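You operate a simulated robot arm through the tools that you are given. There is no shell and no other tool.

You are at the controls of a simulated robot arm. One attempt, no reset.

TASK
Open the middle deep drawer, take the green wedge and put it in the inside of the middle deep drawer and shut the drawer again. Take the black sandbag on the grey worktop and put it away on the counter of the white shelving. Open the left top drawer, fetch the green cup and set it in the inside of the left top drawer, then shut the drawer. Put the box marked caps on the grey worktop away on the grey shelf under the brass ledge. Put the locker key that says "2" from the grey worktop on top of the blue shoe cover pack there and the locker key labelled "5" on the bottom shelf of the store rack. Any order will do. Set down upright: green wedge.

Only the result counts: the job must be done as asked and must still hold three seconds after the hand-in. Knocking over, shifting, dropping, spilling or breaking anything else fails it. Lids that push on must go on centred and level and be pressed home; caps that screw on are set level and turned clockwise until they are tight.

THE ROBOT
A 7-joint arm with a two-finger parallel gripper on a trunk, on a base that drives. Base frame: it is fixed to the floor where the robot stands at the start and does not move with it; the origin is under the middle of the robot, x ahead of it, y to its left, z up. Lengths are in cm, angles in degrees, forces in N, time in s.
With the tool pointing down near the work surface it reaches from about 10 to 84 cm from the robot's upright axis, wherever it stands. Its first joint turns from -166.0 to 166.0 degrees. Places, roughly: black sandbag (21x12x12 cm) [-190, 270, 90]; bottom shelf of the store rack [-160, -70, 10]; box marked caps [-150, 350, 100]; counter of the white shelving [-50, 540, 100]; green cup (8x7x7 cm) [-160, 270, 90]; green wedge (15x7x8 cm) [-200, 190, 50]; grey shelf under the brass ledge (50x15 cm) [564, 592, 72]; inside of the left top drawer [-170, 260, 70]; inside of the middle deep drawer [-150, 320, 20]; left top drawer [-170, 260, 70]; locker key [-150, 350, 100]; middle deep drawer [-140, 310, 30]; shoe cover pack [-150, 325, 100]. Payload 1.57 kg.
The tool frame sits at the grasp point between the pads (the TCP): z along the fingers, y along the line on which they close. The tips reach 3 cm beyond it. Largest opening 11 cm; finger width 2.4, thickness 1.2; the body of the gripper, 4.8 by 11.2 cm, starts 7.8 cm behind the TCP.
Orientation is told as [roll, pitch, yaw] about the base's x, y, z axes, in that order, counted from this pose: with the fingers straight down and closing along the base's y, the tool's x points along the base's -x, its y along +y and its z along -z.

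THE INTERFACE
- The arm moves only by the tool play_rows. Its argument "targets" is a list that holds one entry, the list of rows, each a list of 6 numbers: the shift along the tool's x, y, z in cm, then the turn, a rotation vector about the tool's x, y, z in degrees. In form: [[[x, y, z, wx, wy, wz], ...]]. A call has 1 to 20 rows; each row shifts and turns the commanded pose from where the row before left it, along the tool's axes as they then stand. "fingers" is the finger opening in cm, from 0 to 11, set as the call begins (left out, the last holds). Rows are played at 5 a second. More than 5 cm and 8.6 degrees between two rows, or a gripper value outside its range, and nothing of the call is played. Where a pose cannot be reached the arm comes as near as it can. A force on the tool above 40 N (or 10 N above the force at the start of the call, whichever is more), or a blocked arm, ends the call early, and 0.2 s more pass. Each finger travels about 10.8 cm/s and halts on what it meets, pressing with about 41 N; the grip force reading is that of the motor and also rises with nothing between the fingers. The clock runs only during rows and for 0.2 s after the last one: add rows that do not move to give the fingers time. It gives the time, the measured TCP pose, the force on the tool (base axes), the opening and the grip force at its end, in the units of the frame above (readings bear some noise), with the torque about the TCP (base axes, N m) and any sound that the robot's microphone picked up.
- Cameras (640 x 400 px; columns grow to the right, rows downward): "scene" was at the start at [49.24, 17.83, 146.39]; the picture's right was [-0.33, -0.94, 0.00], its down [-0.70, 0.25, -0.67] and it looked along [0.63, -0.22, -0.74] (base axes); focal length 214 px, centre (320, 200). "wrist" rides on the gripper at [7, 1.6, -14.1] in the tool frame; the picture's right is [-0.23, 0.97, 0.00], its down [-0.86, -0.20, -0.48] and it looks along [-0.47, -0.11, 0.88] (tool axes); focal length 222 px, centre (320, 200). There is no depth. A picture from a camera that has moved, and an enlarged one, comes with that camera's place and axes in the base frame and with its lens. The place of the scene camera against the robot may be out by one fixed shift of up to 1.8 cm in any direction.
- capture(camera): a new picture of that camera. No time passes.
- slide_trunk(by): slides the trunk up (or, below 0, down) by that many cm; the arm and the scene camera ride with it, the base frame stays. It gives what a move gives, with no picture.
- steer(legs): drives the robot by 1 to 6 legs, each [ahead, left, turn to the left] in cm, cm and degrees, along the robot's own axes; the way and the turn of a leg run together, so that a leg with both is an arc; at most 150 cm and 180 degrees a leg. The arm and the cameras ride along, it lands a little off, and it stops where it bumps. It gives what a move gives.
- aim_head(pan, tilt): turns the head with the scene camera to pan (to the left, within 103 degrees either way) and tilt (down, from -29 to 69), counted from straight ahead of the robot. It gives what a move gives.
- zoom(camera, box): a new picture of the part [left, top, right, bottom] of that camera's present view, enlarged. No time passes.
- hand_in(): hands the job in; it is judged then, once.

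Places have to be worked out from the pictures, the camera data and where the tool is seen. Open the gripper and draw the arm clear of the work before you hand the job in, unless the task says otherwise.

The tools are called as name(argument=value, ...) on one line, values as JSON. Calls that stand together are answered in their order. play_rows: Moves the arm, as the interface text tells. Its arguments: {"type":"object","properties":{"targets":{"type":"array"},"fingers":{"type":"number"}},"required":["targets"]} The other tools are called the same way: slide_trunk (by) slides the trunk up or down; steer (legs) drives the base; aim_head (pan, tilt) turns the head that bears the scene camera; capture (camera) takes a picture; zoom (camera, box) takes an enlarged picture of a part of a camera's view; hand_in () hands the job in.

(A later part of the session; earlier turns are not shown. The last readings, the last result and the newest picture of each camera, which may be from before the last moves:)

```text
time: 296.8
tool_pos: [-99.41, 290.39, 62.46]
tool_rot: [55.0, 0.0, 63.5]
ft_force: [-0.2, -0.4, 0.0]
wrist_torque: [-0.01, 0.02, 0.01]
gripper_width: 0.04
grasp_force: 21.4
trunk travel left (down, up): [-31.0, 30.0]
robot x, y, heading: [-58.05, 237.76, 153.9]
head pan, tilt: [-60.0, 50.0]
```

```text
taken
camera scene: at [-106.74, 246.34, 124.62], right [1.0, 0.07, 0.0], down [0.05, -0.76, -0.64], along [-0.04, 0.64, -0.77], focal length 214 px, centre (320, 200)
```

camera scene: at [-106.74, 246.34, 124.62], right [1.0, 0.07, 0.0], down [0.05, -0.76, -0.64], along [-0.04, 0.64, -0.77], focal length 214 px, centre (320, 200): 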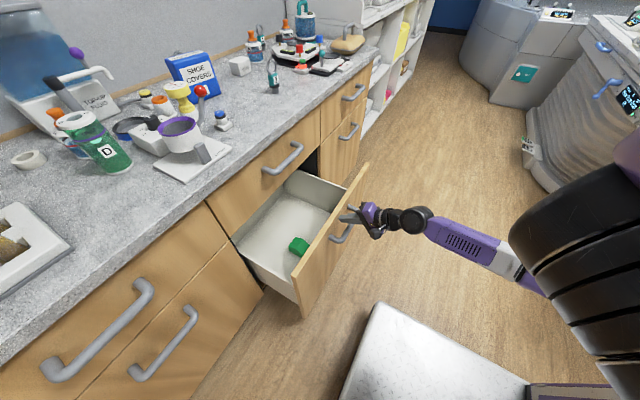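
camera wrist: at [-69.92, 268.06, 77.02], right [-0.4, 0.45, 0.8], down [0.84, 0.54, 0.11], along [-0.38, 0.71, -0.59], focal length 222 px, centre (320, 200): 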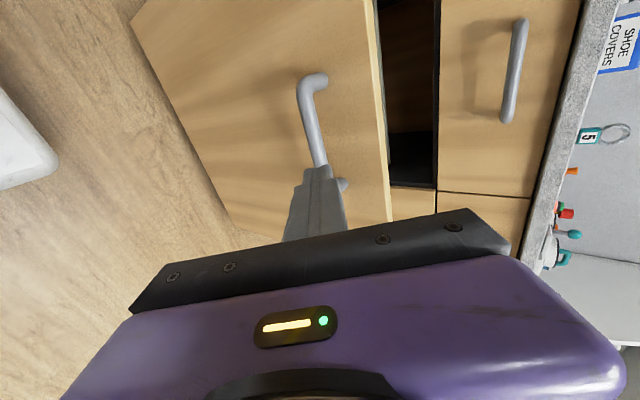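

The drawer is moving in, wedge standing. I push on.

play_rows(targets=[[[0, 0.69, 0.98, 0, 0, 0], [0, 0.69, 0.98, 0, 0, 0], [0, 0.69, 0.98, 0, 0, 0], [0, 0.69, 0.98, 0, 0, 0], [0, 0.69, 0.98, 0, 0, 0], [0, 0.69, 0.98, 0, 0, 0], [0, 0.69, 0.98, 0, 0, 0], [0, 0.69, 0.98, 0, 0, 0], [0, 0.69, 0.98, 0, 0, 0], [0, 0.69, 0.98, 0, 0, 0], [0, 0.69, 0.98, 0, 0, 0], [0, 0.69, 0.98, 0, 0, 0], [0, 0.69, 0.98, 0, 0, 0], [0, 0, 0, 0, 0, 0]]])

zoom(camera="scene", box=[200, 100, 480, 320])

zoom(camera="wrist", box=[160, 40, 480, 240])

```text
time: 299.8
tool_pos: [-113.58, 297.22, 62.53]
tool_rot: [55.0, 0.0, 63.6]
ft_force: [-0.4, -0.8, 0.5]
wrist_torque: [-0.01, 0.03, 0.0]
gripper_width: 0.0
grasp_force: 21.2
trunk travel left (down, up): [-31.0, 30.0]
robot x, y, heading: [-58.4, 237.41, 153.8]
head pan, tilt: [-60.0, 50.0]
```

```text
1.82 times, centred on (340, 210) of scene
camera zoom: at [-106.75, 246.34, 124.62], right [1.0, 0.07, 0.0], down [0.05, -0.76, -0.64], along [-0.04, 0.64, -0.77], focal length 390 px, centre (284, 182)
```

zoom: 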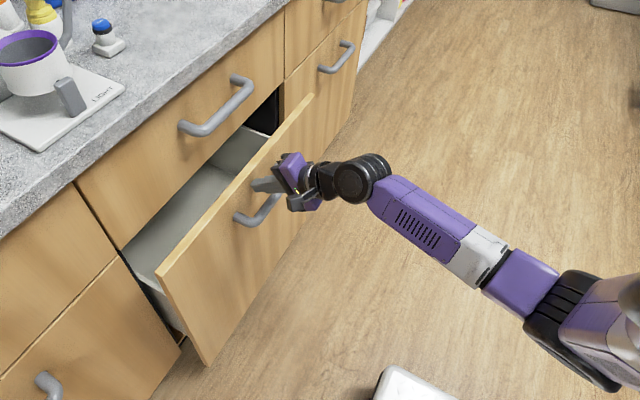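

```text
2.00 times, centred on (320, 140) of wrist
camera zoom: at [-107.12, 286.24, 71.95], right [-0.4, 0.45, 0.8], down [0.83, 0.54, 0.11], along [-0.38, 0.71, -0.59], focal length 444 px, centre (320, 320)
```

zoom: 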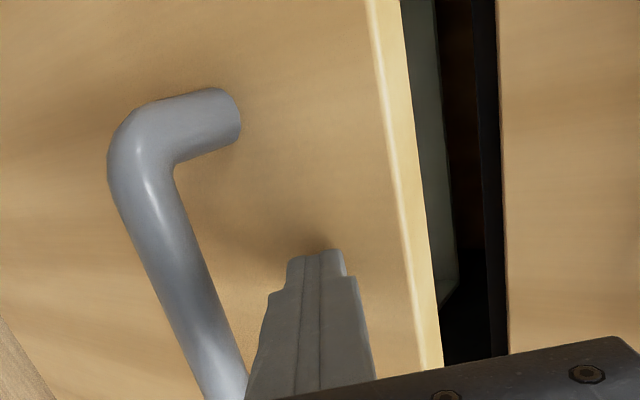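

About 9 cm remain. I push on 8.4 cm and then feel for the stop.

play_rows(targets=[[[0, 0.69, 0.98, 0, 0, 0], [0, 0.69, 0.98, 0, 0, 0], [0, 0.69, 0.98, 0, 0, 0], [0, 0.69, 0.98, 0, 0, 0], [0, 0.69, 0.98, 0, 0, 0], [0, 0.69, 0.98, 0, 0, 0], [0, 0.46, 0.65, 0, 0, 0], [0, 0, 0, 0, 0, 0]]])

play_rows(targets=[[[0, 0.29, 0.41, 0, 0, 0], [0, 0.29, 0.41, 0, 0, 0], [0, 0.29, 0.41, 0, 0, 0], [0, 0.29, 0.41, 0, 0, 0], [0, 0.29, 0.41, 0, 0, 0], [0, 0, 0, 0, 0, 0]]])

zoom(camera="scene", box=[200, 100, 480, 320])

```text
time: 301.6
tool_pos: [-120.54, 300.75, 62.41]
tool_rot: [54.9, 0.0, 63.5]
ft_force: [-0.3, 0.3, -0.3]
wrist_torque: [0.01, -0.01, -0.04]
gripper_width: 0.0
grasp_force: 21.0
trunk travel left (down, up): [-31.0, 30.0]
robot x, y, heading: [-58.18, 237.18, 153.8]
head pan, tilt: [-60.0, 50.0]
```

```text
time: 302.6
tool_pos: [-121.98, 301.46, 62.57]
tool_rot: [54.7, 0.3, 63.7]
ft_force: [18.7, -16.2, 12.0]
wrist_torque: [0.03, 0.14, 0.3]
gripper_width: 0.0
grasp_force: 21.3
trunk travel left (down, up): [-31.0, 30.0]
robot x, y, heading: [-57.86, 237.2, 153.8]
head pan, tilt: [-60.0, 50.0]
stopped in row 4: the force on the tool passed its limit at 60 N (the readings are from after the stop); the commanded pose is now the measured one
```

```text
1.82 times, centred on (340, 210) of scene
camera zoom: at [-106.65, 246.26, 124.67], right [1.0, 0.07, 0.0], down [0.05, -0.76, -0.64], along [-0.04, 0.64, -0.77], focal length 390 px, centre (284, 182)
```

zoom: 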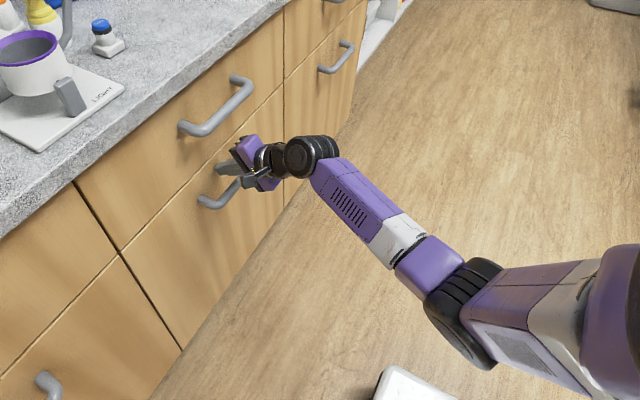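

The deep drawer is shut (firm stop). I back off, raise the trunk and turn the tool straight down; next comes the black sandbag.

play_rows(targets=[[[0, -1.15, -1.64, 0, 0, 0], [0, -2.3, -3.28, 0, 0, 0], [0, -2.3, -3.28, 0, 0, 0], [0, -2.3, -3.28, 0, 0, 0], [0, -2.3, -3.28, 0, 0, 0], [0, 0, 0, 0, 0, 0]]])

zoom(camera="scene", box=[200, 100, 480, 320])

steer(legs=[[-20, 0, -0.5]])

slide_trunk(by=30)

play_rows(targets=[[[0, 3.3, -2.3, 0, 0, 0], [0, 3.3, -2.3, 0, 0, 0], [0, 3.3, -2.3, 0, 0, 0], [0, 3.3, -2.3, 0, 0, 0], [0, 0, 0, 7.9, 0, 0], [0, 0, 0, 7.9, 0, 0], [0, 0, 0, 7.9, 0, 0], [0, 0, 0, 7.9, 0, 0], [0, 0, 0, 7.8, 0, 0], [0, 0, 0, 7.8, 0, 0], [0, 0, 0, 7.8, 0, 0], [0, 0, 0, 0, 0, 0]]], fingers=8)

```text
time: 303.9
tool_pos: [-105.76, 293.48, 62.32]
tool_rot: [54.6, 0.2, 63.6]
ft_force: [0.5, -0.5, 0.1]
wrist_torque: [-0.02, -0.02, -0.03]
gripper_width: 0.01
grasp_force: 21.2
trunk travel left (down, up): [-31.0, 30.0]
robot x, y, heading: [-58.35, 237.38, 153.8]
head pan, tilt: [-60.0, 50.0]
```

```text
1.82 times, centred on (340, 210) of scene
camera zoom: at [-106.72, 246.32, 124.62], right [1.0, 0.07, 0.0], down [0.05, -0.76, -0.64], along [-0.04, 0.64, -0.77], focal length 390 px, centre (284, 182)
```

zoom: 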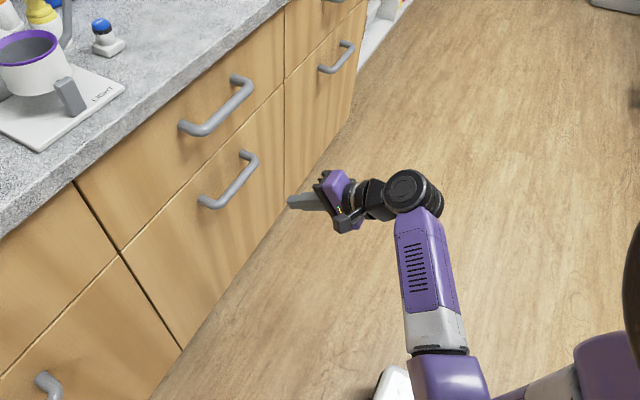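

```text
time: 305.5
tool_pos: [-87.29, 285.07, 62.37]
tool_rot: [54.5, 0.2, 62.9]
ft_force: [-0.6, 0.3, 0.4]
wrist_torque: [-0.02, 0.01, 0.0]
gripper_width: 0.01
grasp_force: 21.3
trunk travel left (down, up): [-31.0, 30.0]
robot x, y, heading: [-40.04, 228.52, 153.4]
head pan, tilt: [-60.0, 50.0]
```

```text
time: 308.5
tool_pos: [-87.17, 285.16, 92.34]
tool_rot: [54.5, 0.2, 62.9]
ft_force: [0.2, -0.5, 0.4]
wrist_torque: [-0.01, -0.02, 0.03]
gripper_width: 0.02
grasp_force: 21.2
trunk travel left (down, up): [-61.0, 0.0]
robot x, y, heading: [-40.4, 228.61, 153.3]
head pan, tilt: [-60.0, 50.0]
```

```text
time: 311.1
tool_pos: [-87.37, 285.2, 108.46]
tool_rot: [-0.5, 0.2, 62.9]
ft_force: [-0.3, 0.1, 0.5]
wrist_torque: [-0.01, -0.02, -0.01]
gripper_width: 7.98
grasp_force: 0.1
out of reach, approached as far as the arm can: row 8, 9
trunk travel left (down, up): [-61.0, 0.0]
robot x, y, heading: [-40.2, 228.39, 153.1]
head pan, tilt: [-60.0, 50.0]
```

Drawers done. I look closely at the keys, the shoe cover pack and the CAPS box from here.

aim_head(pan=-12, tilt=30)

zoom(camera="scene", box=[250, 130, 410, 230])

zoom(camera="scene", box=[330, 130, 490, 230])

```text
time: 312.3
tool_pos: [-87.37, 285.25, 108.6]
tool_rot: [-0.4, 0.2, 63.0]
ft_force: [0.5, 0.4, -0.4]
wrist_torque: [0.0, -0.01, -0.02]
gripper_width: 8.02
grasp_force: 0.0
trunk travel left (down, up): [-61.0, 0.0]
robot x, y, heading: [-39.99, 228.53, 153.3]
head pan, tilt: [-12.0, 30.0]
```

```text
4.00 times, centred on (330, 180) of scene
camera zoom: at [-95.41, 235.97, 157.57], right [0.63, 0.78, 0.0], down [0.39, -0.31, -0.87], along [-0.67, 0.54, -0.5], focal length 858 px, centre (280, 280)
```

zoom: 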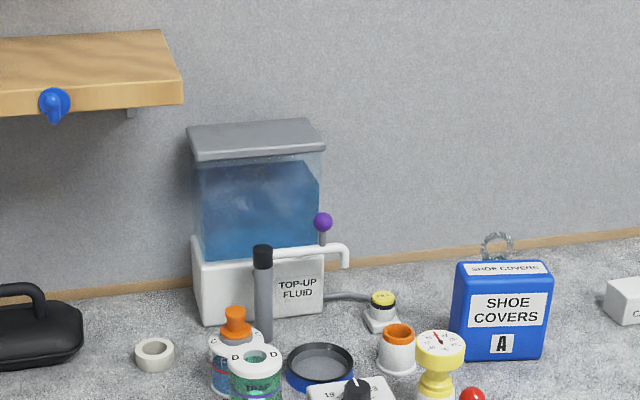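

```text
4.00 times, centred on (410, 180) of scene
camera zoom: at [-95.41, 235.97, 157.57], right [0.63, 0.78, 0.0], down [0.39, -0.31, -0.87], along [-0.67, 0.54, -0.5], focal length 858 px, centre (-40, 280)
```

zoom: 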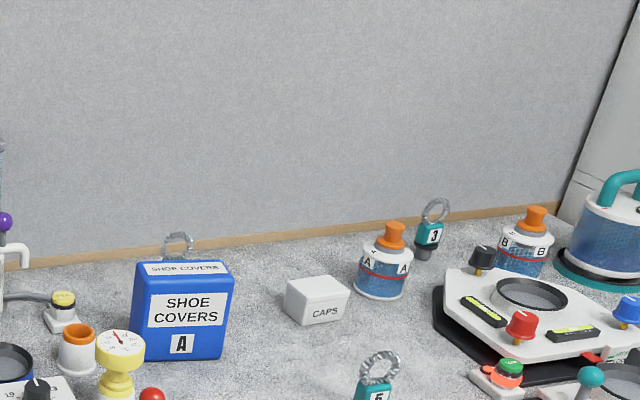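

Key "2" should be the one behind the blue pack (u≈92, n≈50), with the pack top at about (u 88, n 39, z≈102). I raise the tool a little and drive in: right 11, ahead 50.

play_rows(targets=[[[0, 0, -4, -0.5, 0, 0], [0, 0, 0, 0, 0, 0]]], fingers=6)

steer(legs=[[0, -10, 0], [50, 0, 0]])

aim_head(pan=-30, tilt=40)

capture(camera="scene")

capture(camera="wrist")

```text
time: 312.9
tool_pos: [-87.53, 285.32, 112.46]
tool_rot: [0.1, 0.3, 62.9]
ft_force: [-0.5, -0.3, -0.2]
wrist_torque: [-0.01, -0.01, 0.0]
gripper_width: 5.99
grasp_force: 0.1
trunk travel left (down, up): [-61.0, 0.0]
robot x, y, heading: [-40.59, 228.16, 153.3]
head pan, tilt: [-12.0, 30.0]
```

```text
time: 316.6
tool_pos: [-128.05, 316.55, 112.37]
tool_rot: [0.1, 0.2, 63.3]
ft_force: [0.1, 0.4, 0.1]
wrist_torque: [0.04, 0.03, 0.01]
gripper_width: 5.99
grasp_force: 0.0
trunk travel left (down, up): [-61.0, 0.0]
robot x, y, heading: [-80.56, 260.01, 153.4]
head pan, tilt: [-12.0, 30.0]
```

```text
time: 317.4
tool_pos: [-128.08, 316.66, 112.47]
tool_rot: [0.1, 0.2, 63.2]
ft_force: [0.6, -0.9, 0.4]
wrist_torque: [0.01, 0.0, 0.01]
gripper_width: 6.02
grasp_force: 0.0
trunk travel left (down, up): [-61.0, 0.0]
robot x, y, heading: [-80.37, 259.97, 153.6]
head pan, tilt: [-30.0, 40.0]
```

```text
taken
camera scene: at [-133.41, 268.69, 156.04], right [0.83, 0.55, 0.0], down [0.35, -0.54, -0.77], along [-0.42, 0.64, -0.64], focal length 214 px, centre (320, 200)
```

scene: 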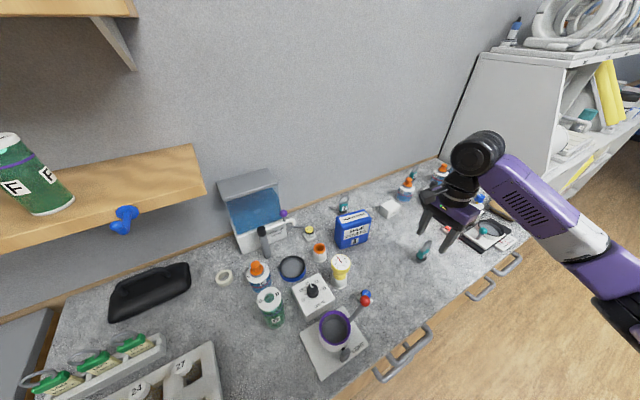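

```text
taken
camera wrist: at [-132.64, 311.2, 126.6], right [-0.77, 0.64, 0.0], down [0.57, 0.67, 0.48], along [0.3, 0.37, -0.88], focal length 222 px, centre (320, 200)
```

wrist: 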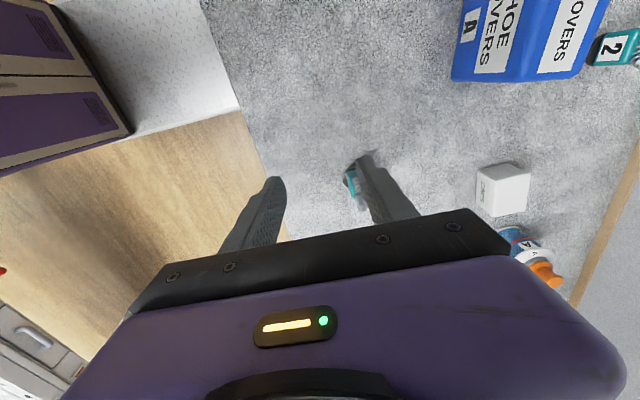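

The label "2" is readable on the key behind the pack (≈ u 93, n 50). I drive 8 cm closer and then extend the arm toward it at height.

steer(legs=[[8.5, 0, 0]])

play_rows(targets=[[[0.3, 3.5, 0, 0, 0, 0], [0.3, 3.5, 0, 0, 0, 0], [0.3, 3.5, 0, 0, 0, 0], [0.3, 3.5, 0, 0, 0, 0], [0.3, 3.5, 0, 0, 0, 0], [0, 0, 0, 0, 0, 0]]])

capture(camera="wrist")

capture(camera="scene")

```text
time: 318.5
tool_pos: [-135.6, 320.32, 112.49]
tool_rot: [0.1, 0.2, 63.2]
ft_force: [-1.1, 0.4, -0.3]
wrist_torque: [-0.02, 0.02, 0.01]
gripper_width: 6.0
grasp_force: 0.1
trunk travel left (down, up): [-61.0, 0.0]
robot x, y, heading: [-88.06, 264.02, 153.5]
head pan, tilt: [-30.0, 40.0]
```

```text
time: 319.9
tool_pos: [-152.08, 326.99, 112.28]
tool_rot: [0.1, 0.2, 63.3]
ft_force: [-0.5, 0.4, -0.3]
wrist_torque: [0.04, -0.01, 0.0]
gripper_width: 5.98
grasp_force: 0.0
trunk travel left (down, up): [-61.0, 0.0]
robot x, y, heading: [-88.25, 263.26, 153.7]
head pan, tilt: [-30.0, 40.0]
```

```text
taken
camera wrist: at [-156.64, 321.62, 126.48], right [-0.77, 0.64, 0.0], down [0.56, 0.67, 0.48], along [0.3, 0.37, -0.88], focal length 222 px, centre (320, 200)
```

wrist: 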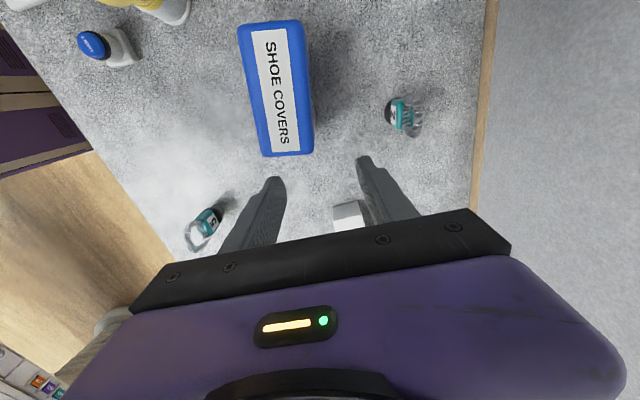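

```text
taken
camera scene: at [-140.96, 272.41, 156.03], right [0.83, 0.55, 0.0], down [0.36, -0.54, -0.77], along [-0.42, 0.64, -0.64], focal length 214 px, centre (320, 200)
```

scene: 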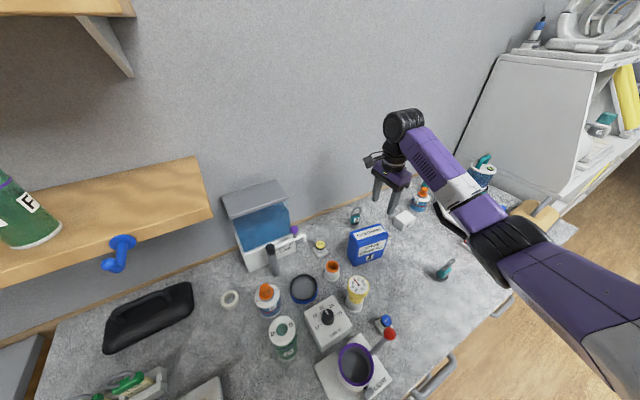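

zoom(camera="wrist", box=[340, 60, 480, 180])

zoom(camera="scene", box=[320, 170, 440, 270])

```text
3.33 times, centred on (410, 120) of wrist
camera zoom: at [-156.64, 321.62, 126.48], right [-0.77, 0.64, 0.0], down [0.56, 0.67, 0.48], along [0.3, 0.37, -0.88], focal length 740 px, centre (20, 467)
```

zoom: 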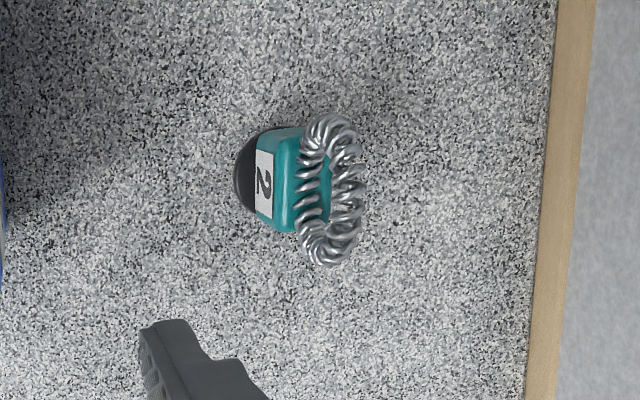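

```text
4.00 times, centred on (380, 220) of scene
camera zoom: at [-140.96, 272.41, 156.03], right [0.83, 0.55, 0.0], down [0.36, -0.54, -0.77], along [-0.42, 0.64, -0.64], focal length 858 px, centre (80, 120)
```

zoom: 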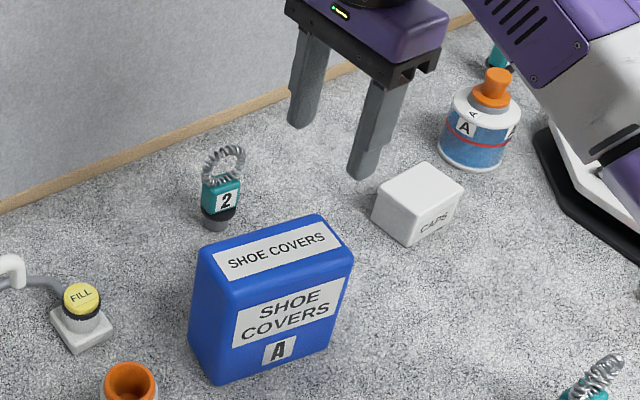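

Key 2's centre is at about u 93.6, n 51.3 (label facing the front); I move the TCP 11.3 cm further over it.

play_rows(targets=[[[0, 3.8, 0, 0, 0, 0], [0, 3.8, 0, 0, 0, 0], [0, 3.7, 0, 0, 0, 0], [0, 0, 0, 0, 0, 0]]])

capture(camera="wrist")

zoom(camera="scene", box=[300, 120, 460, 270])

```text
time: 320.9
tool_pos: [-162.09, 331.86, 112.61]
tool_rot: [0.2, 0.1, 63.2]
ft_force: [-0.5, 0.5, 0.1]
wrist_torque: [0.0, -0.01, 0.03]
gripper_width: 6.01
grasp_force: 0.1
trunk travel left (down, up): [-61.0, 0.0]
robot x, y, heading: [-87.93, 263.75, 153.3]
head pan, tilt: [-30.0, 40.0]
```

```text
taken
camera wrist: at [-166.64, 326.39, 126.71], right [-0.77, 0.64, 0.0], down [0.56, 0.68, 0.48], along [0.3, 0.37, -0.88], focal length 222 px, centre (320, 200)
```

wrist: 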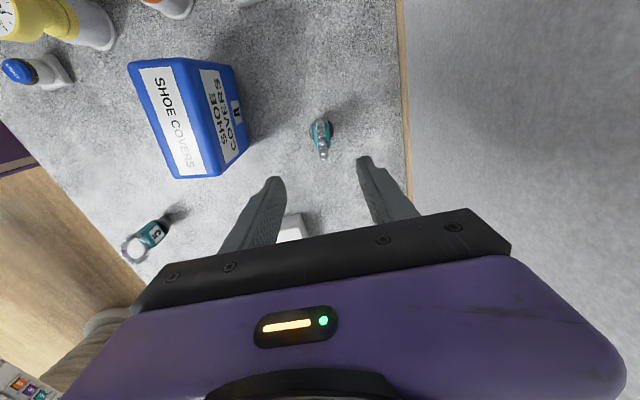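

```text
2.67 times, centred on (380, 195) of scene
camera zoom: at [-140.96, 272.39, 156.03], right [0.83, 0.55, 0.0], down [0.36, -0.54, -0.77], along [-0.42, 0.64, -0.64], focal length 572 px, centre (160, 213)
```

zoom: 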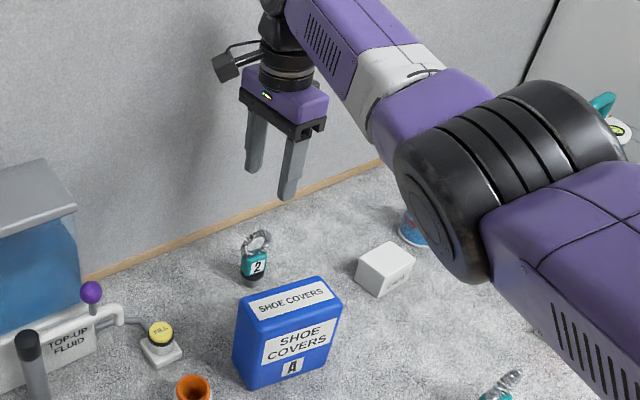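

The TCP is right above key 2 and the arm is high and clear. I descend to z≈95 and close on the tag.

play_rows(targets=[[[0, 0, 4, 0, 0, 0], [0, 0, 4, 0, 0, 0], [0, 0, 4, 0, 0, 0], [0, 0, 2, 0, 0, 0], [0, 0, 0, 0, 0, 0]]])

capture(camera="wrist")

zoom(camera="scene", box=[300, 120, 460, 270])

```text
time: 322.1
tool_pos: [-161.14, 330.42, 98.94]
tool_rot: [0.1, 0.3, 63.2]
ft_force: [0.4, 0.3, 0.2]
wrist_torque: [-0.01, 0.01, 0.0]
gripper_width: 6.0
grasp_force: 0.0
out of reach, approached as far as the arm can: row 2, 3
trunk travel left (down, up): [-61.0, 0.0]
robot x, y, heading: [-88.31, 264.07, 153.4]
head pan, tilt: [-30.0, 40.0]
```

```text
taken
camera wrist: at [-165.64, 325.01, 112.95], right [-0.77, 0.64, 0.0], down [0.56, 0.67, 0.48], along [0.3, 0.37, -0.88], focal length 222 px, centre (320, 200)
```

wrist: 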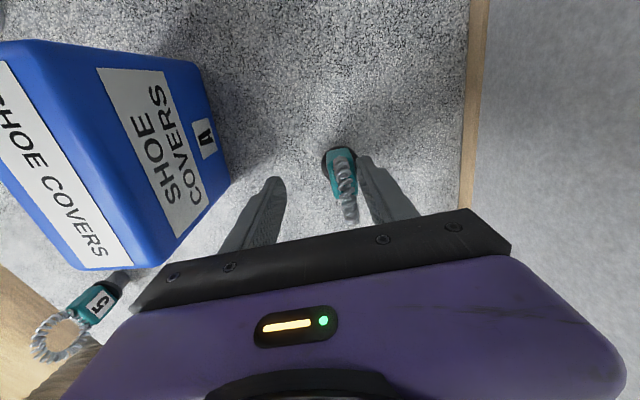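

```text
2.67 times, centred on (380, 195) of scene
camera zoom: at [-140.96, 272.43, 156.04], right [0.83, 0.55, 0.0], down [0.36, -0.54, -0.77], along [-0.42, 0.64, -0.64], focal length 572 px, centre (160, 213)
```

zoom: 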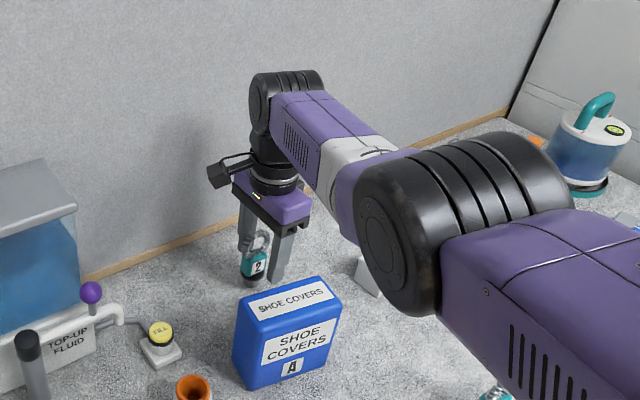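

The arm ran slightly short on reach (TCP 1.5 cm short and 0.9 left). I rise 6 cm, drive 3 cm closer, and realign.

play_rows(targets=[[[0, 0, -3, 0, 0, 0], [0, 0, -3, 0, 0, 0], [0, 0, 0, 0, 0, 0]]])

steer(legs=[[3.5, 0, 0]])

capture(camera="wrist")

```text
time: 322.9
tool_pos: [-161.19, 330.59, 104.99]
tool_rot: [0.1, 0.2, 63.2]
ft_force: [0.5, 0.2, 0.6]
wrist_torque: [-0.01, -0.01, -0.01]
gripper_width: 5.99
grasp_force: 0.0
trunk travel left (down, up): [-61.0, 0.0]
robot x, y, heading: [-88.29, 263.66, 153.6]
head pan, tilt: [-30.0, 40.0]
```

```text
time: 323.8
tool_pos: [-164.2, 332.09, 105.01]
tool_rot: [0.1, 0.2, 63.2]
ft_force: [0.2, 0.3, 0.0]
wrist_torque: [0.02, 0.01, 0.01]
gripper_width: 6.01
grasp_force: 0.0
trunk travel left (down, up): [-61.0, 0.0]
robot x, y, heading: [-91.25, 265.23, 153.1]
head pan, tilt: [-30.0, 40.0]
```

```text
taken
camera wrist: at [-168.77, 326.74, 119.11], right [-0.77, 0.64, 0.0], down [0.57, 0.67, 0.48], along [0.3, 0.37, -0.88], focal length 222 px, centre (320, 200)
```

wrist: 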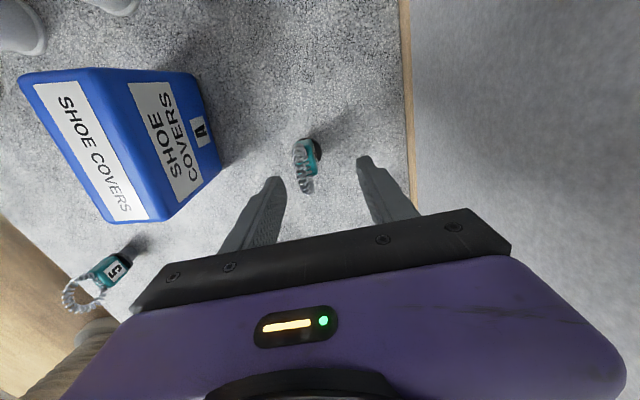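

Key is now 1.4 cm before and 0.3 right of the TCP. I correct and descend to z≈95.

play_rows(targets=[[[-0.3, -1.4, 0, 0, 0, 0], [0, 0, 2.5, 0, 0, 0], [0, 0, 2.5, 0, 0, 0], [0, 0, 2.5, 0, 0, 0], [0, 0, 2.3, 0, 0, 0], [0, 0, 0, 0, 0, 0]]])

zoom(camera="wrist", box=[200, 90, 440, 240])

zoom(camera="scene", box=[300, 120, 460, 270])

```text
time: 325.1
tool_pos: [-162.64, 331.48, 95.26]
tool_rot: [0.0, 0.2, 63.2]
ft_force: [0.6, 0.0, -0.8]
wrist_torque: [0.01, 0.0, 0.03]
gripper_width: 6.02
grasp_force: 0.0
out of reach, approached as far as the arm can: row 5
trunk travel left (down, up): [-61.0, 0.0]
robot x, y, heading: [-91.38, 265.19, 153.7]
head pan, tilt: [-30.0, 40.0]
```

```text
2.67 times, centred on (320, 165) of wrist
camera zoom: at [-167.2, 326.08, 109.39], right [-0.77, 0.64, 0.0], down [0.57, 0.67, 0.48], along [0.3, 0.37, -0.88], focal length 592 px, centre (320, 293)
```

zoom: 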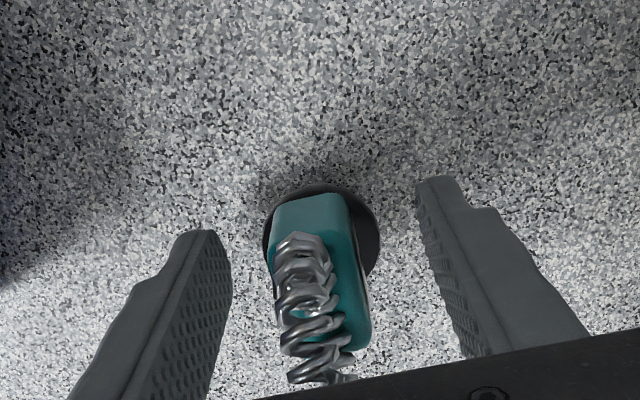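

```text
2.67 times, centred on (380, 195) of scene
camera zoom: at [-144.07, 274.01, 156.04], right [0.83, 0.55, 0.0], down [0.35, -0.54, -0.77], along [-0.42, 0.64, -0.64], focal length 572 px, centre (160, 213)
```

zoom: 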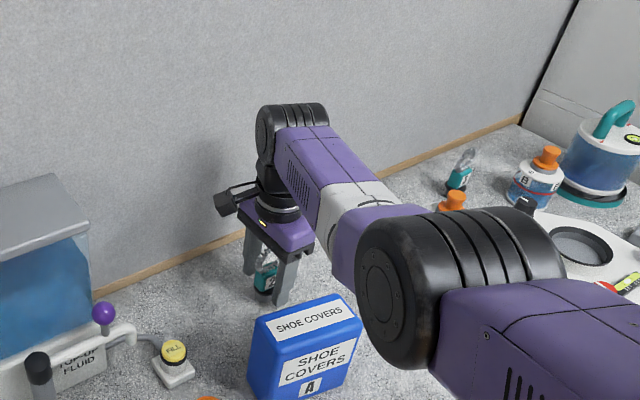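

The tag is centred between the fingers. I close on it.

play_rows(targets=[[[0, 0, 0, 0, 0, 0], [0, 0, 0, 0, 0, 0], [0, 0, 0, 0, 0, 0], [0, 0, 0, 0, 0, 0]]], fingers=0)

zoom(camera="wrist", box=[200, 90, 440, 240])

```text
time: 326.1
tool_pos: [-162.67, 331.5, 95.29]
tool_rot: [0.1, 0.1, 63.2]
ft_force: [0.5, -0.3, 0.1]
wrist_torque: [0.03, -0.03, -0.01]
gripper_width: 3.49
grasp_force: 41.0
trunk travel left (down, up): [-61.0, 0.0]
robot x, y, heading: [-91.13, 265.25, 153.6]
head pan, tilt: [-30.0, 40.0]
```

```text
2.67 times, centred on (320, 165) of wrist
camera zoom: at [-167.19, 326.08, 109.4], right [-0.77, 0.64, 0.0], down [0.57, 0.67, 0.48], along [0.3, 0.37, -0.88], focal length 592 px, centre (320, 293)
```

zoom: 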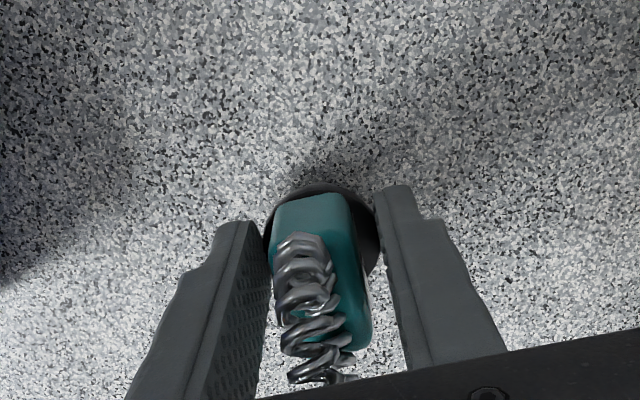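

Key 2 is gripped. The pack's top centre works out at u 87.4, n 37.6, z≈103; I lift 17 cm and move over it.

play_rows(targets=[[[0, 0, -4, 0, 0, 0], [0, 0, -4, 0, 0, 0], [0, 0, -4, 0, 0, 0], [0, 0, -4, 0, 0, 0], [0, 0, -1, 0, 0, 0], [1.4, -3.5, 0, 0, 0, 0], [1.4, -3.5, 0, 0, 0, 0], [1.4, -3.5, 0, 0, 0, 0], [1.4, -3.4, 0, 0, 0, 0], [0, 0, 0, 0, 0, 0]]])

capture(camera="wrist")

zoom(camera="scene", box=[300, 120, 460, 270])

```text
time: 328.4
tool_pos: [-152.78, 320.15, 112.31]
tool_rot: [0.1, 0.1, 63.3]
ft_force: [-1.7, -0.5, -0.8]
wrist_torque: [0.03, 0.0, 0.03]
gripper_width: 3.51
grasp_force: 41.3
trunk travel left (down, up): [-61.0, 0.0]
robot x, y, heading: [-91.07, 265.4, 153.5]
head pan, tilt: [-30.0, 40.0]
```

```text
taken
camera wrist: at [-157.33, 314.66, 126.57], right [-0.77, 0.64, 0.0], down [0.56, 0.67, 0.48], along [0.3, 0.36, -0.88], focal length 222 px, centre (320, 200)
```

wrist: 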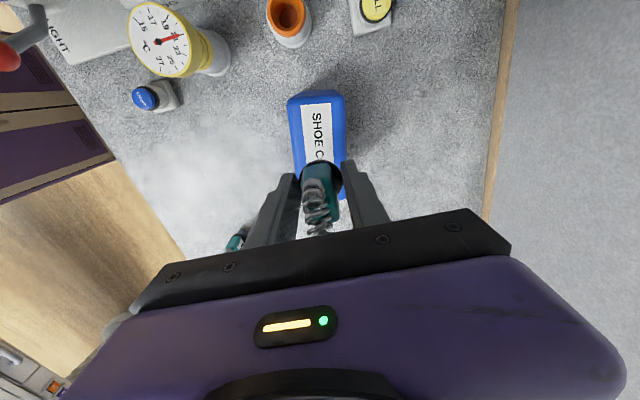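

```text
2.67 times, centred on (380, 195) of scene
camera zoom: at [-144.06, 273.99, 156.04], right [0.83, 0.55, 0.0], down [0.35, -0.54, -0.77], along [-0.42, 0.64, -0.64], focal length 572 px, centre (160, 213)
```

zoom: 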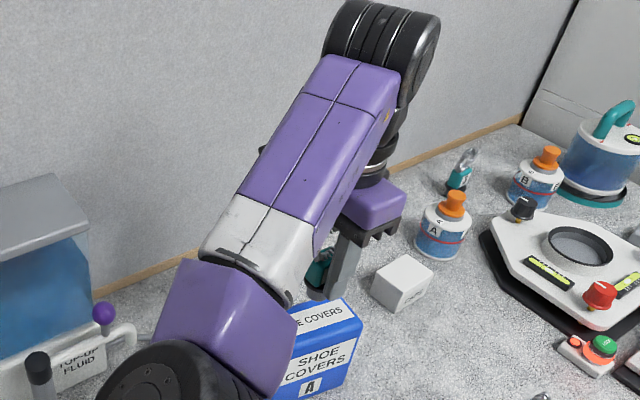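

TCP and key are centred over the pack. I lower 3.2 cm, then feel for contact in small steps.

play_rows(targets=[[[0, 0, 1.6, 0, 0, 0], [0, 0, 1.6, 0, 0, 0], [0, 0, 0, 0, 0, 0]]])

zoom(camera="wrist", box=[200, 60, 440, 220])

play_rows(targets=[[[0, 0, 0.3, 0, 0, 0], [0, 0, 0.3, 0, 0, 0], [0, 0, 0, 0, 0, 0]]])

play_rows(targets=[[[0, 0, 0.3, 0, 0, 0], [0, 0, 0, 0, 0, 0]]])

```text
time: 329.1
tool_pos: [-152.86, 320.22, 109.22]
tool_rot: [0.2, 0.2, 63.2]
ft_force: [-0.2, -0.5, -1.2]
wrist_torque: [-0.01, 0.0, -0.01]
gripper_width: 3.53
grasp_force: 41.1
trunk travel left (down, up): [-61.0, 0.0]
robot x, y, heading: [-91.13, 265.25, 153.7]
head pan, tilt: [-30.0, 40.0]
```

```text
2.50 times, centred on (320, 140) of wrist
camera zoom: at [-157.41, 314.74, 123.28], right [-0.77, 0.64, 0.0], down [0.56, 0.67, 0.48], along [0.3, 0.37, -0.88], focal length 555 px, centre (320, 350)
```

zoom: 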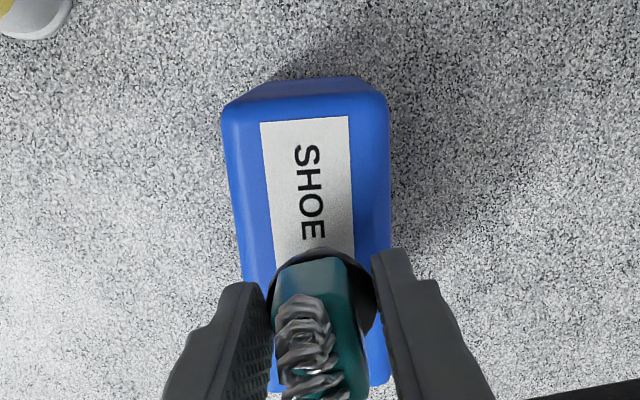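

```text
time: 329.9
tool_pos: [-152.74, 320.18, 108.46]
tool_rot: [0.2, 0.2, 63.2]
ft_force: [0.4, -0.8, -0.3]
wrist_torque: [-0.03, -0.01, 0.03]
gripper_width: 3.5
grasp_force: 41.0
trunk travel left (down, up): [-61.0, 0.0]
robot x, y, heading: [-91.35, 264.99, 153.6]
head pan, tilt: [-30.0, 40.0]
```

```text
time: 330.6
tool_pos: [-152.79, 320.12, 108.31]
tool_rot: [0.0, 0.2, 63.2]
ft_force: [-0.8, 0.1, 0.0]
wrist_torque: [0.0, 0.04, -0.01]
gripper_width: 3.54
grasp_force: 40.6
trunk travel left (down, up): [-61.0, 0.0]
robot x, y, heading: [-91.19, 264.91, 153.6]
head pan, tilt: [-30.0, 40.0]
```

The key is over the middle of the pack's top. I continue in 0.3 cm steps.

play_rows(targets=[[[0, 0, 0.3, 0, 0, 0], [0, 0, 0, 0, 0, 0]]])

play_rows(targets=[[[0, 0, 0.3, 0, 0, 0], [0, 0, 0, 0, 0, 0]]])

play_rows(targets=[[[0, 0, 0.3, 0, 0, 0], [0, 0, 0, 0, 0, 0]]])

zoom(camera="wrist", box=[200, 60, 440, 220])

```text
time: 331.1
tool_pos: [-152.71, 320.14, 108.07]
tool_rot: [0.3, 0.1, 63.2]
ft_force: [-0.9, -0.2, 20.7]
wrist_torque: [-0.01, -0.01, -0.01]
gripper_width: 3.52
grasp_force: 40.7
trunk travel left (down, up): [-61.0, 0.0]
robot x, y, heading: [-91.39, 265.58, 153.3]
head pan, tilt: [-30.0, 40.0]
```

```text
time: 331.8
tool_pos: [-152.81, 320.09, 107.89]
tool_rot: [0.3, 0.1, 63.3]
ft_force: [-4.0, 1.6, 38.7]
wrist_torque: [0.09, 0.12, 0.02]
gripper_width: 3.54
grasp_force: 40.7
trunk travel left (down, up): [-61.0, 0.0]
robot x, y, heading: [-91.65, 265.39, 153.3]
head pan, tilt: [-30.0, 40.0]
```

```text
time: 332.4
tool_pos: [-152.64, 320.14, 107.49]
tool_rot: [0.2, 0.1, 63.3]
ft_force: [-1.9, 2.2, 39.5]
wrist_torque: [0.18, 0.01, 0.0]
gripper_width: 3.51
grasp_force: 41.2
trunk travel left (down, up): [-61.0, 0.0]
robot x, y, heading: [-91.19, 265.21, 153.4]
head pan, tilt: [-30.0, 40.0]
```

```text
2.50 times, centred on (320, 140) of wrist
camera zoom: at [-157.27, 314.74, 121.61], right [-0.77, 0.64, 0.0], down [0.57, 0.67, 0.48], along [0.3, 0.37, -0.88], focal length 555 px, centre (320, 350)
```

zoom: 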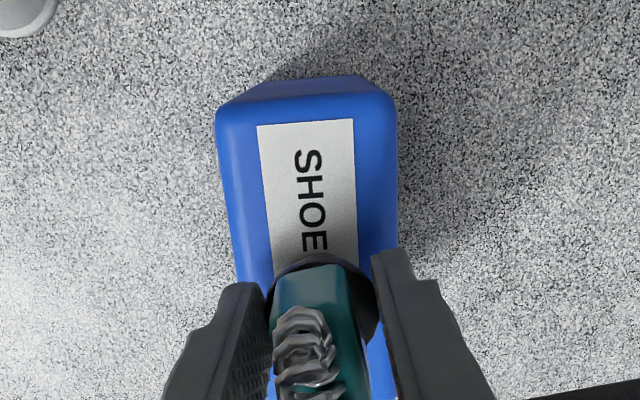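

Contact at z≈108.1 (pack top 103.0). I relieve the pressure, open, and lift away.

play_rows(targets=[[[0, 0, -0.35, 0, 0, 0], [0, 0, 0, 0, 0, 0]]])

play_rows(targets=[[[0, 0, 0, 0, 0, 0], [0, 0, 0, 0, 0, 0], [0, 0, -2, 0, 0, 0], [0, 0, -3, 0, 0, 0], [0, 0, -3, 0, 0, 0], [0, 0, 0, 0, 0, 0]]], fingers=6.5)

capture(camera="wrist")

zoom(camera="scene", box=[300, 120, 460, 270])

```text
time: 332.9
tool_pos: [-152.56, 320.02, 107.52]
tool_rot: [0.0, 0.2, 63.2]
ft_force: [-3.2, 2.8, 14.5]
wrist_torque: [0.19, 0.16, 0.02]
gripper_width: 3.51
grasp_force: 41.5
trunk travel left (down, up): [-61.0, 0.0]
robot x, y, heading: [-91.23, 265.2, 153.5]
head pan, tilt: [-30.0, 40.0]
```

```text
time: 334.4
tool_pos: [-152.48, 320.0, 115.86]
tool_rot: [0.2, 0.1, 63.1]
ft_force: [0.5, -0.3, 0.8]
wrist_torque: [0.01, 0.01, -0.04]
gripper_width: 6.51
grasp_force: 0.0
trunk travel left (down, up): [-61.0, 0.0]
robot x, y, heading: [-91.42, 265.27, 153.3]
head pan, tilt: [-30.0, 40.0]
```

```text
taken
camera wrist: at [-157.09, 314.65, 129.95], right [-0.77, 0.64, 0.0], down [0.57, 0.67, 0.48], along [0.3, 0.37, -0.88], focal length 222 px, centre (320, 200)
```

wrist: 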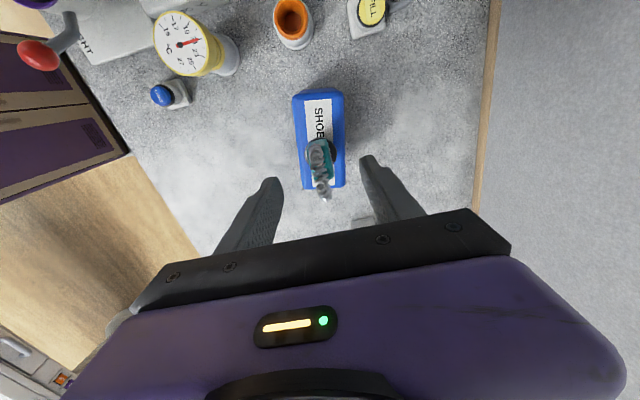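

```text
2.67 times, centred on (380, 195) of scene
camera zoom: at [-144.06, 274.0, 156.04], right [0.83, 0.55, 0.0], down [0.35, -0.54, -0.77], along [-0.42, 0.64, -0.64], focal length 572 px, centre (160, 213)
```

zoom: 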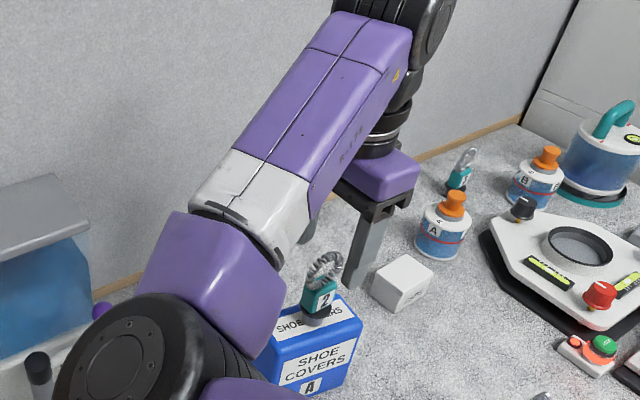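

Key 2 stands on the blue pack. I rise further to clear its ring, then slide the base right toward the CAPS box.

play_rows(targets=[[[0, 0, -2, 0, 0, 0], [0, 0, -2, 0, 0, 0], [0, 0, 0, 0, 0, 0]]])

zoom(camera="wrist", box=[200, 60, 440, 220])

```text
time: 335.1
tool_pos: [-152.48, 320.37, 119.53]
tool_rot: [0.1, 0.3, 63.2]
ft_force: [-0.3, 0.4, 0.0]
wrist_torque: [0.0, 0.02, 0.03]
gripper_width: 6.5
grasp_force: 0.1
trunk travel left (down, up): [-61.0, 0.0]
robot x, y, heading: [-91.11, 265.09, 153.4]
head pan, tilt: [-30.0, 40.0]
```

```text
2.50 times, centred on (320, 140) of wrist
camera zoom: at [-157.03, 314.83, 133.81], right [-0.77, 0.64, 0.0], down [0.57, 0.67, 0.48], along [0.3, 0.37, -0.88], focal length 555 px, centre (320, 350)
```

zoom: 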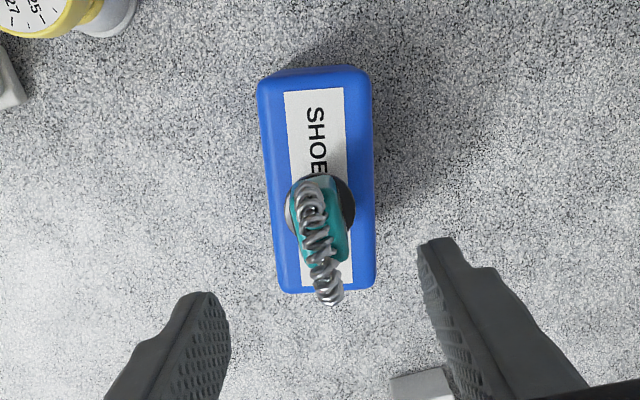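

steer(legs=[[0, -22, 0]])

capture(camera="wrist")

capture(camera="scene")

```text
time: 336.9
tool_pos: [-142.27, 340.45, 119.62]
tool_rot: [0.1, 0.3, 63.0]
ft_force: [-0.6, -0.4, 0.4]
wrist_torque: [0.0, -0.02, 0.0]
gripper_width: 6.51
grasp_force: 0.0
trunk travel left (down, up): [-61.0, 0.0]
robot x, y, heading: [-81.14, 285.4, 153.2]
head pan, tilt: [-30.0, 40.0]
```

```text
taken
camera wrist: at [-146.88, 334.98, 133.79], right [-0.76, 0.64, 0.0], down [0.57, 0.67, 0.48], along [0.31, 0.36, -0.88], focal length 222 px, centre (320, 200)
```

wrist: 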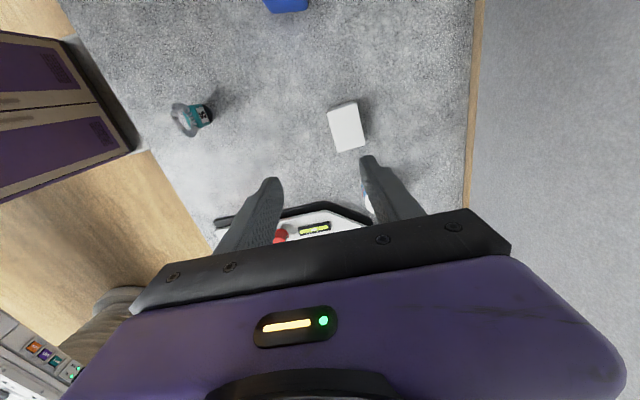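

```text
taken
camera scene: at [-134.07, 294.1, 156.04], right [0.84, 0.55, 0.0], down [0.35, -0.54, -0.77], along [-0.42, 0.64, -0.64], focal length 214 px, centre (320, 200)
```

scene: 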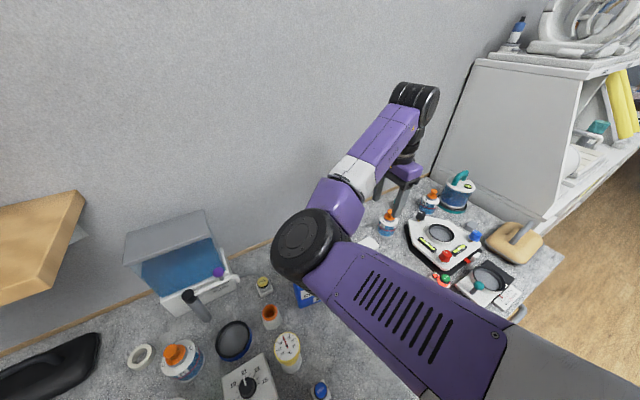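

The CAPS box measures about 7.7 (sideways) × 4.9 cm at u 111.4, n 41.7. Before choosing the grasp I want to see the far shelf, so I back off and turn right to look toward it.

steer(legs=[[-50, 0, 0], [0, 0, -60]])

aim_head(pan=-68, tilt=8)

capture(camera="scene")

zoom(camera="scene", box=[260, 120, 420, 220])

```text
time: 339.4
tool_pos: [-106.64, 320.71, 119.77]
tool_rot: [0.3, 0.1, 63.9]
ft_force: [-0.2, 0.1, -0.7]
wrist_torque: [0.02, 0.01, 0.03]
gripper_width: 6.5
grasp_force: 0.1
trunk travel left (down, up): [-61.0, 0.0]
robot x, y, heading: [-44.58, 266.68, 154.2]
head pan, tilt: [-30.0, 40.0]
stopped in leg 1: the robot was blocked; the commanded pose is now the measured one
```

```text
time: 340.4
tool_pos: [-106.58, 320.79, 119.69]
tool_rot: [0.2, 0.1, 63.9]
ft_force: [-0.6, 0.0, 0.2]
wrist_torque: [-0.01, 0.0, -0.01]
gripper_width: 6.49
grasp_force: 0.1
trunk travel left (down, up): [-61.0, 0.0]
robot x, y, heading: [-44.44, 266.92, 154.6]
head pan, tilt: [-68.0, 8.0]
```

```text
taken
camera scene: at [-92.14, 276.73, 161.12], right [1.0, -0.06, 0.0], down [-0.01, -0.14, -0.99], along [0.06, 0.99, -0.14], focal length 214 px, centre (320, 200)
```

scene: 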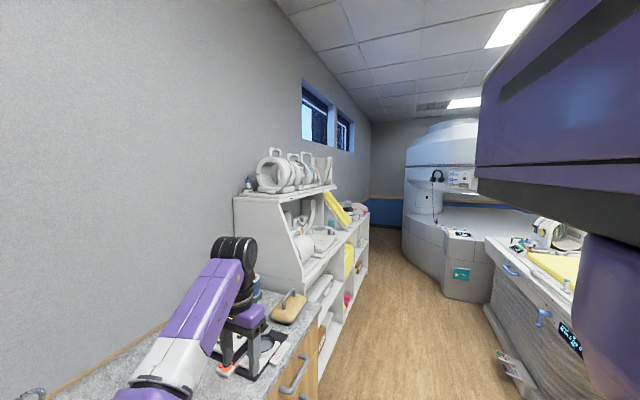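

```text
4.00 times, centred on (340, 170) of scene
camera zoom: at [-92.14, 276.73, 161.12], right [1.0, -0.06, 0.0], down [-0.01, -0.14, -0.99], along [0.06, 0.99, -0.14], focal length 858 px, centre (240, 320)
```

zoom: 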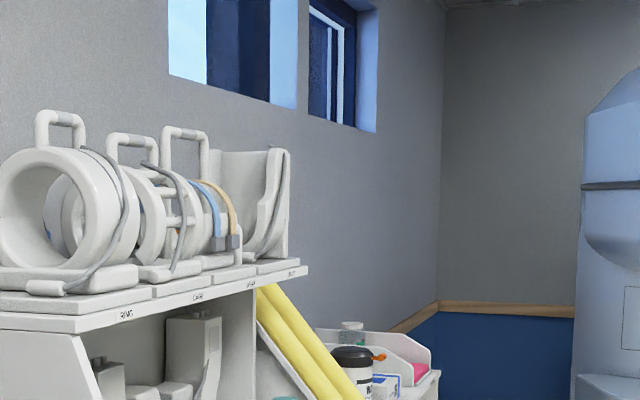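

The base was stopped by the patient table behind it at n≈-131, so the corridor here is about 130 cm deep; I must keep the robot's centre between n≈-78 and -42. I pull forward a bit, and prepare for key 5: tool rolled and tilted 45° forward.

steer(legs=[[8, 0, 0], [0, 0, -1.1]])

play_rows(targets=[[[0, 0, 0, 0, 0, -8.2], [0, 0, 0, 0, 0, -8.2], [0, 0, 0, 0, 0, -8.2], [0, 0, 0, 0, 0, -8.2], [0, 0, 0, 0, 0, -8.2], [0, 0, 0, 0, 0, -8.2], [0, 0, 0, 0, 0, -8.2], [0, 0, 0, 0, 0, -8.2], [0, 0, 0, 0, 0, -8.2], [0, 0, 0, 0, 0, -8.2], [0, 0, 0, 0, 0, -8], [0, 0, 0, 0, -7.5, 0], [0, 0, 0, 0, -7.5, 0], [0, 0, 0, 0, -7.5, 0], [0, 0, 0, 0, -7.5, 0], [0, 0, 0, 0, -7.5, 0], [0, 0, 0, 0, -7.5, 0], [0, 0, 0, 0, 0, 0]]], fingers=7)

capture(camera="wrist")

aim_head(pan=-30, tilt=40)

capture(camera="scene")

```text
time: 341.8
tool_pos: [-112.64, 325.29, 119.82]
tool_rot: [0.2, 0.1, 62.9]
ft_force: [0.3, 0.5, -1.0]
wrist_torque: [0.0, 0.0, -0.01]
gripper_width: 6.53
grasp_force: 0.2
trunk travel left (down, up): [-61.0, 0.0]
robot x, y, heading: [-51.9, 269.93, 152.9]
head pan, tilt: [-68.0, 8.0]
```

```text
time: 345.6
tool_pos: [-112.66, 325.33, 119.63]
tool_rot: [0.2, -45.4, 152.6]
ft_force: [0.3, 0.5, 0.2]
wrist_torque: [-0.02, -0.02, -0.02]
gripper_width: 6.99
grasp_force: 0.1
trunk travel left (down, up): [-61.0, 0.0]
robot x, y, heading: [-51.33, 269.81, 153.4]
head pan, tilt: [-68.0, 8.0]
```

```text
taken
camera wrist: at [-100.06, 317.07, 124.64], right [-0.59, -0.79, 0.16], down [-0.14, 0.3, 0.94], along [-0.8, 0.53, -0.29], focal length 222 px, centre (320, 200)
```

wrist: 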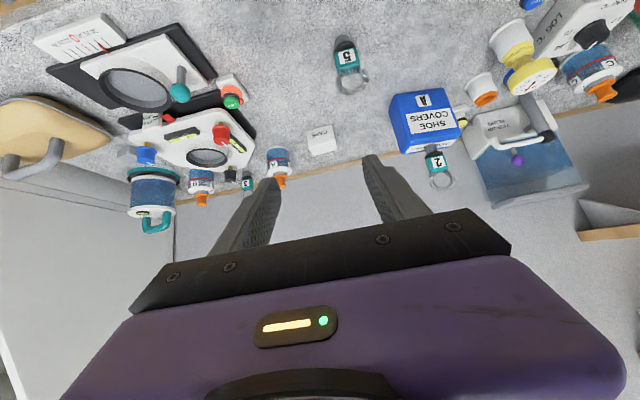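

```text
time: 346.6
tool_pos: [-112.66, 325.31, 119.63]
tool_rot: [0.2, -45.2, 152.7]
ft_force: [0.9, -0.2, -0.2]
wrist_torque: [0.02, 0.03, -0.04]
gripper_width: 7.01
grasp_force: 0.1
trunk travel left (down, up): [-61.0, 0.0]
robot x, y, heading: [-51.56, 270.12, 153.1]
head pan, tilt: [-30.0, 40.0]
```

```text
taken
camera scene: at [-104.52, 278.97, 156.04], right [0.84, 0.55, 0.0], down [0.35, -0.54, -0.77], along [-0.42, 0.64, -0.64], focal length 214 px, centre (320, 200)
```

scene: 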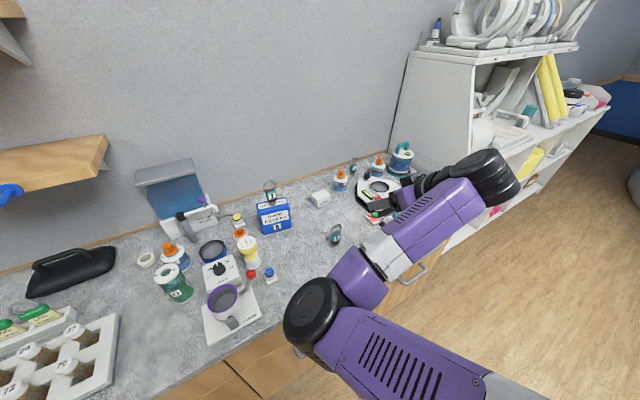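

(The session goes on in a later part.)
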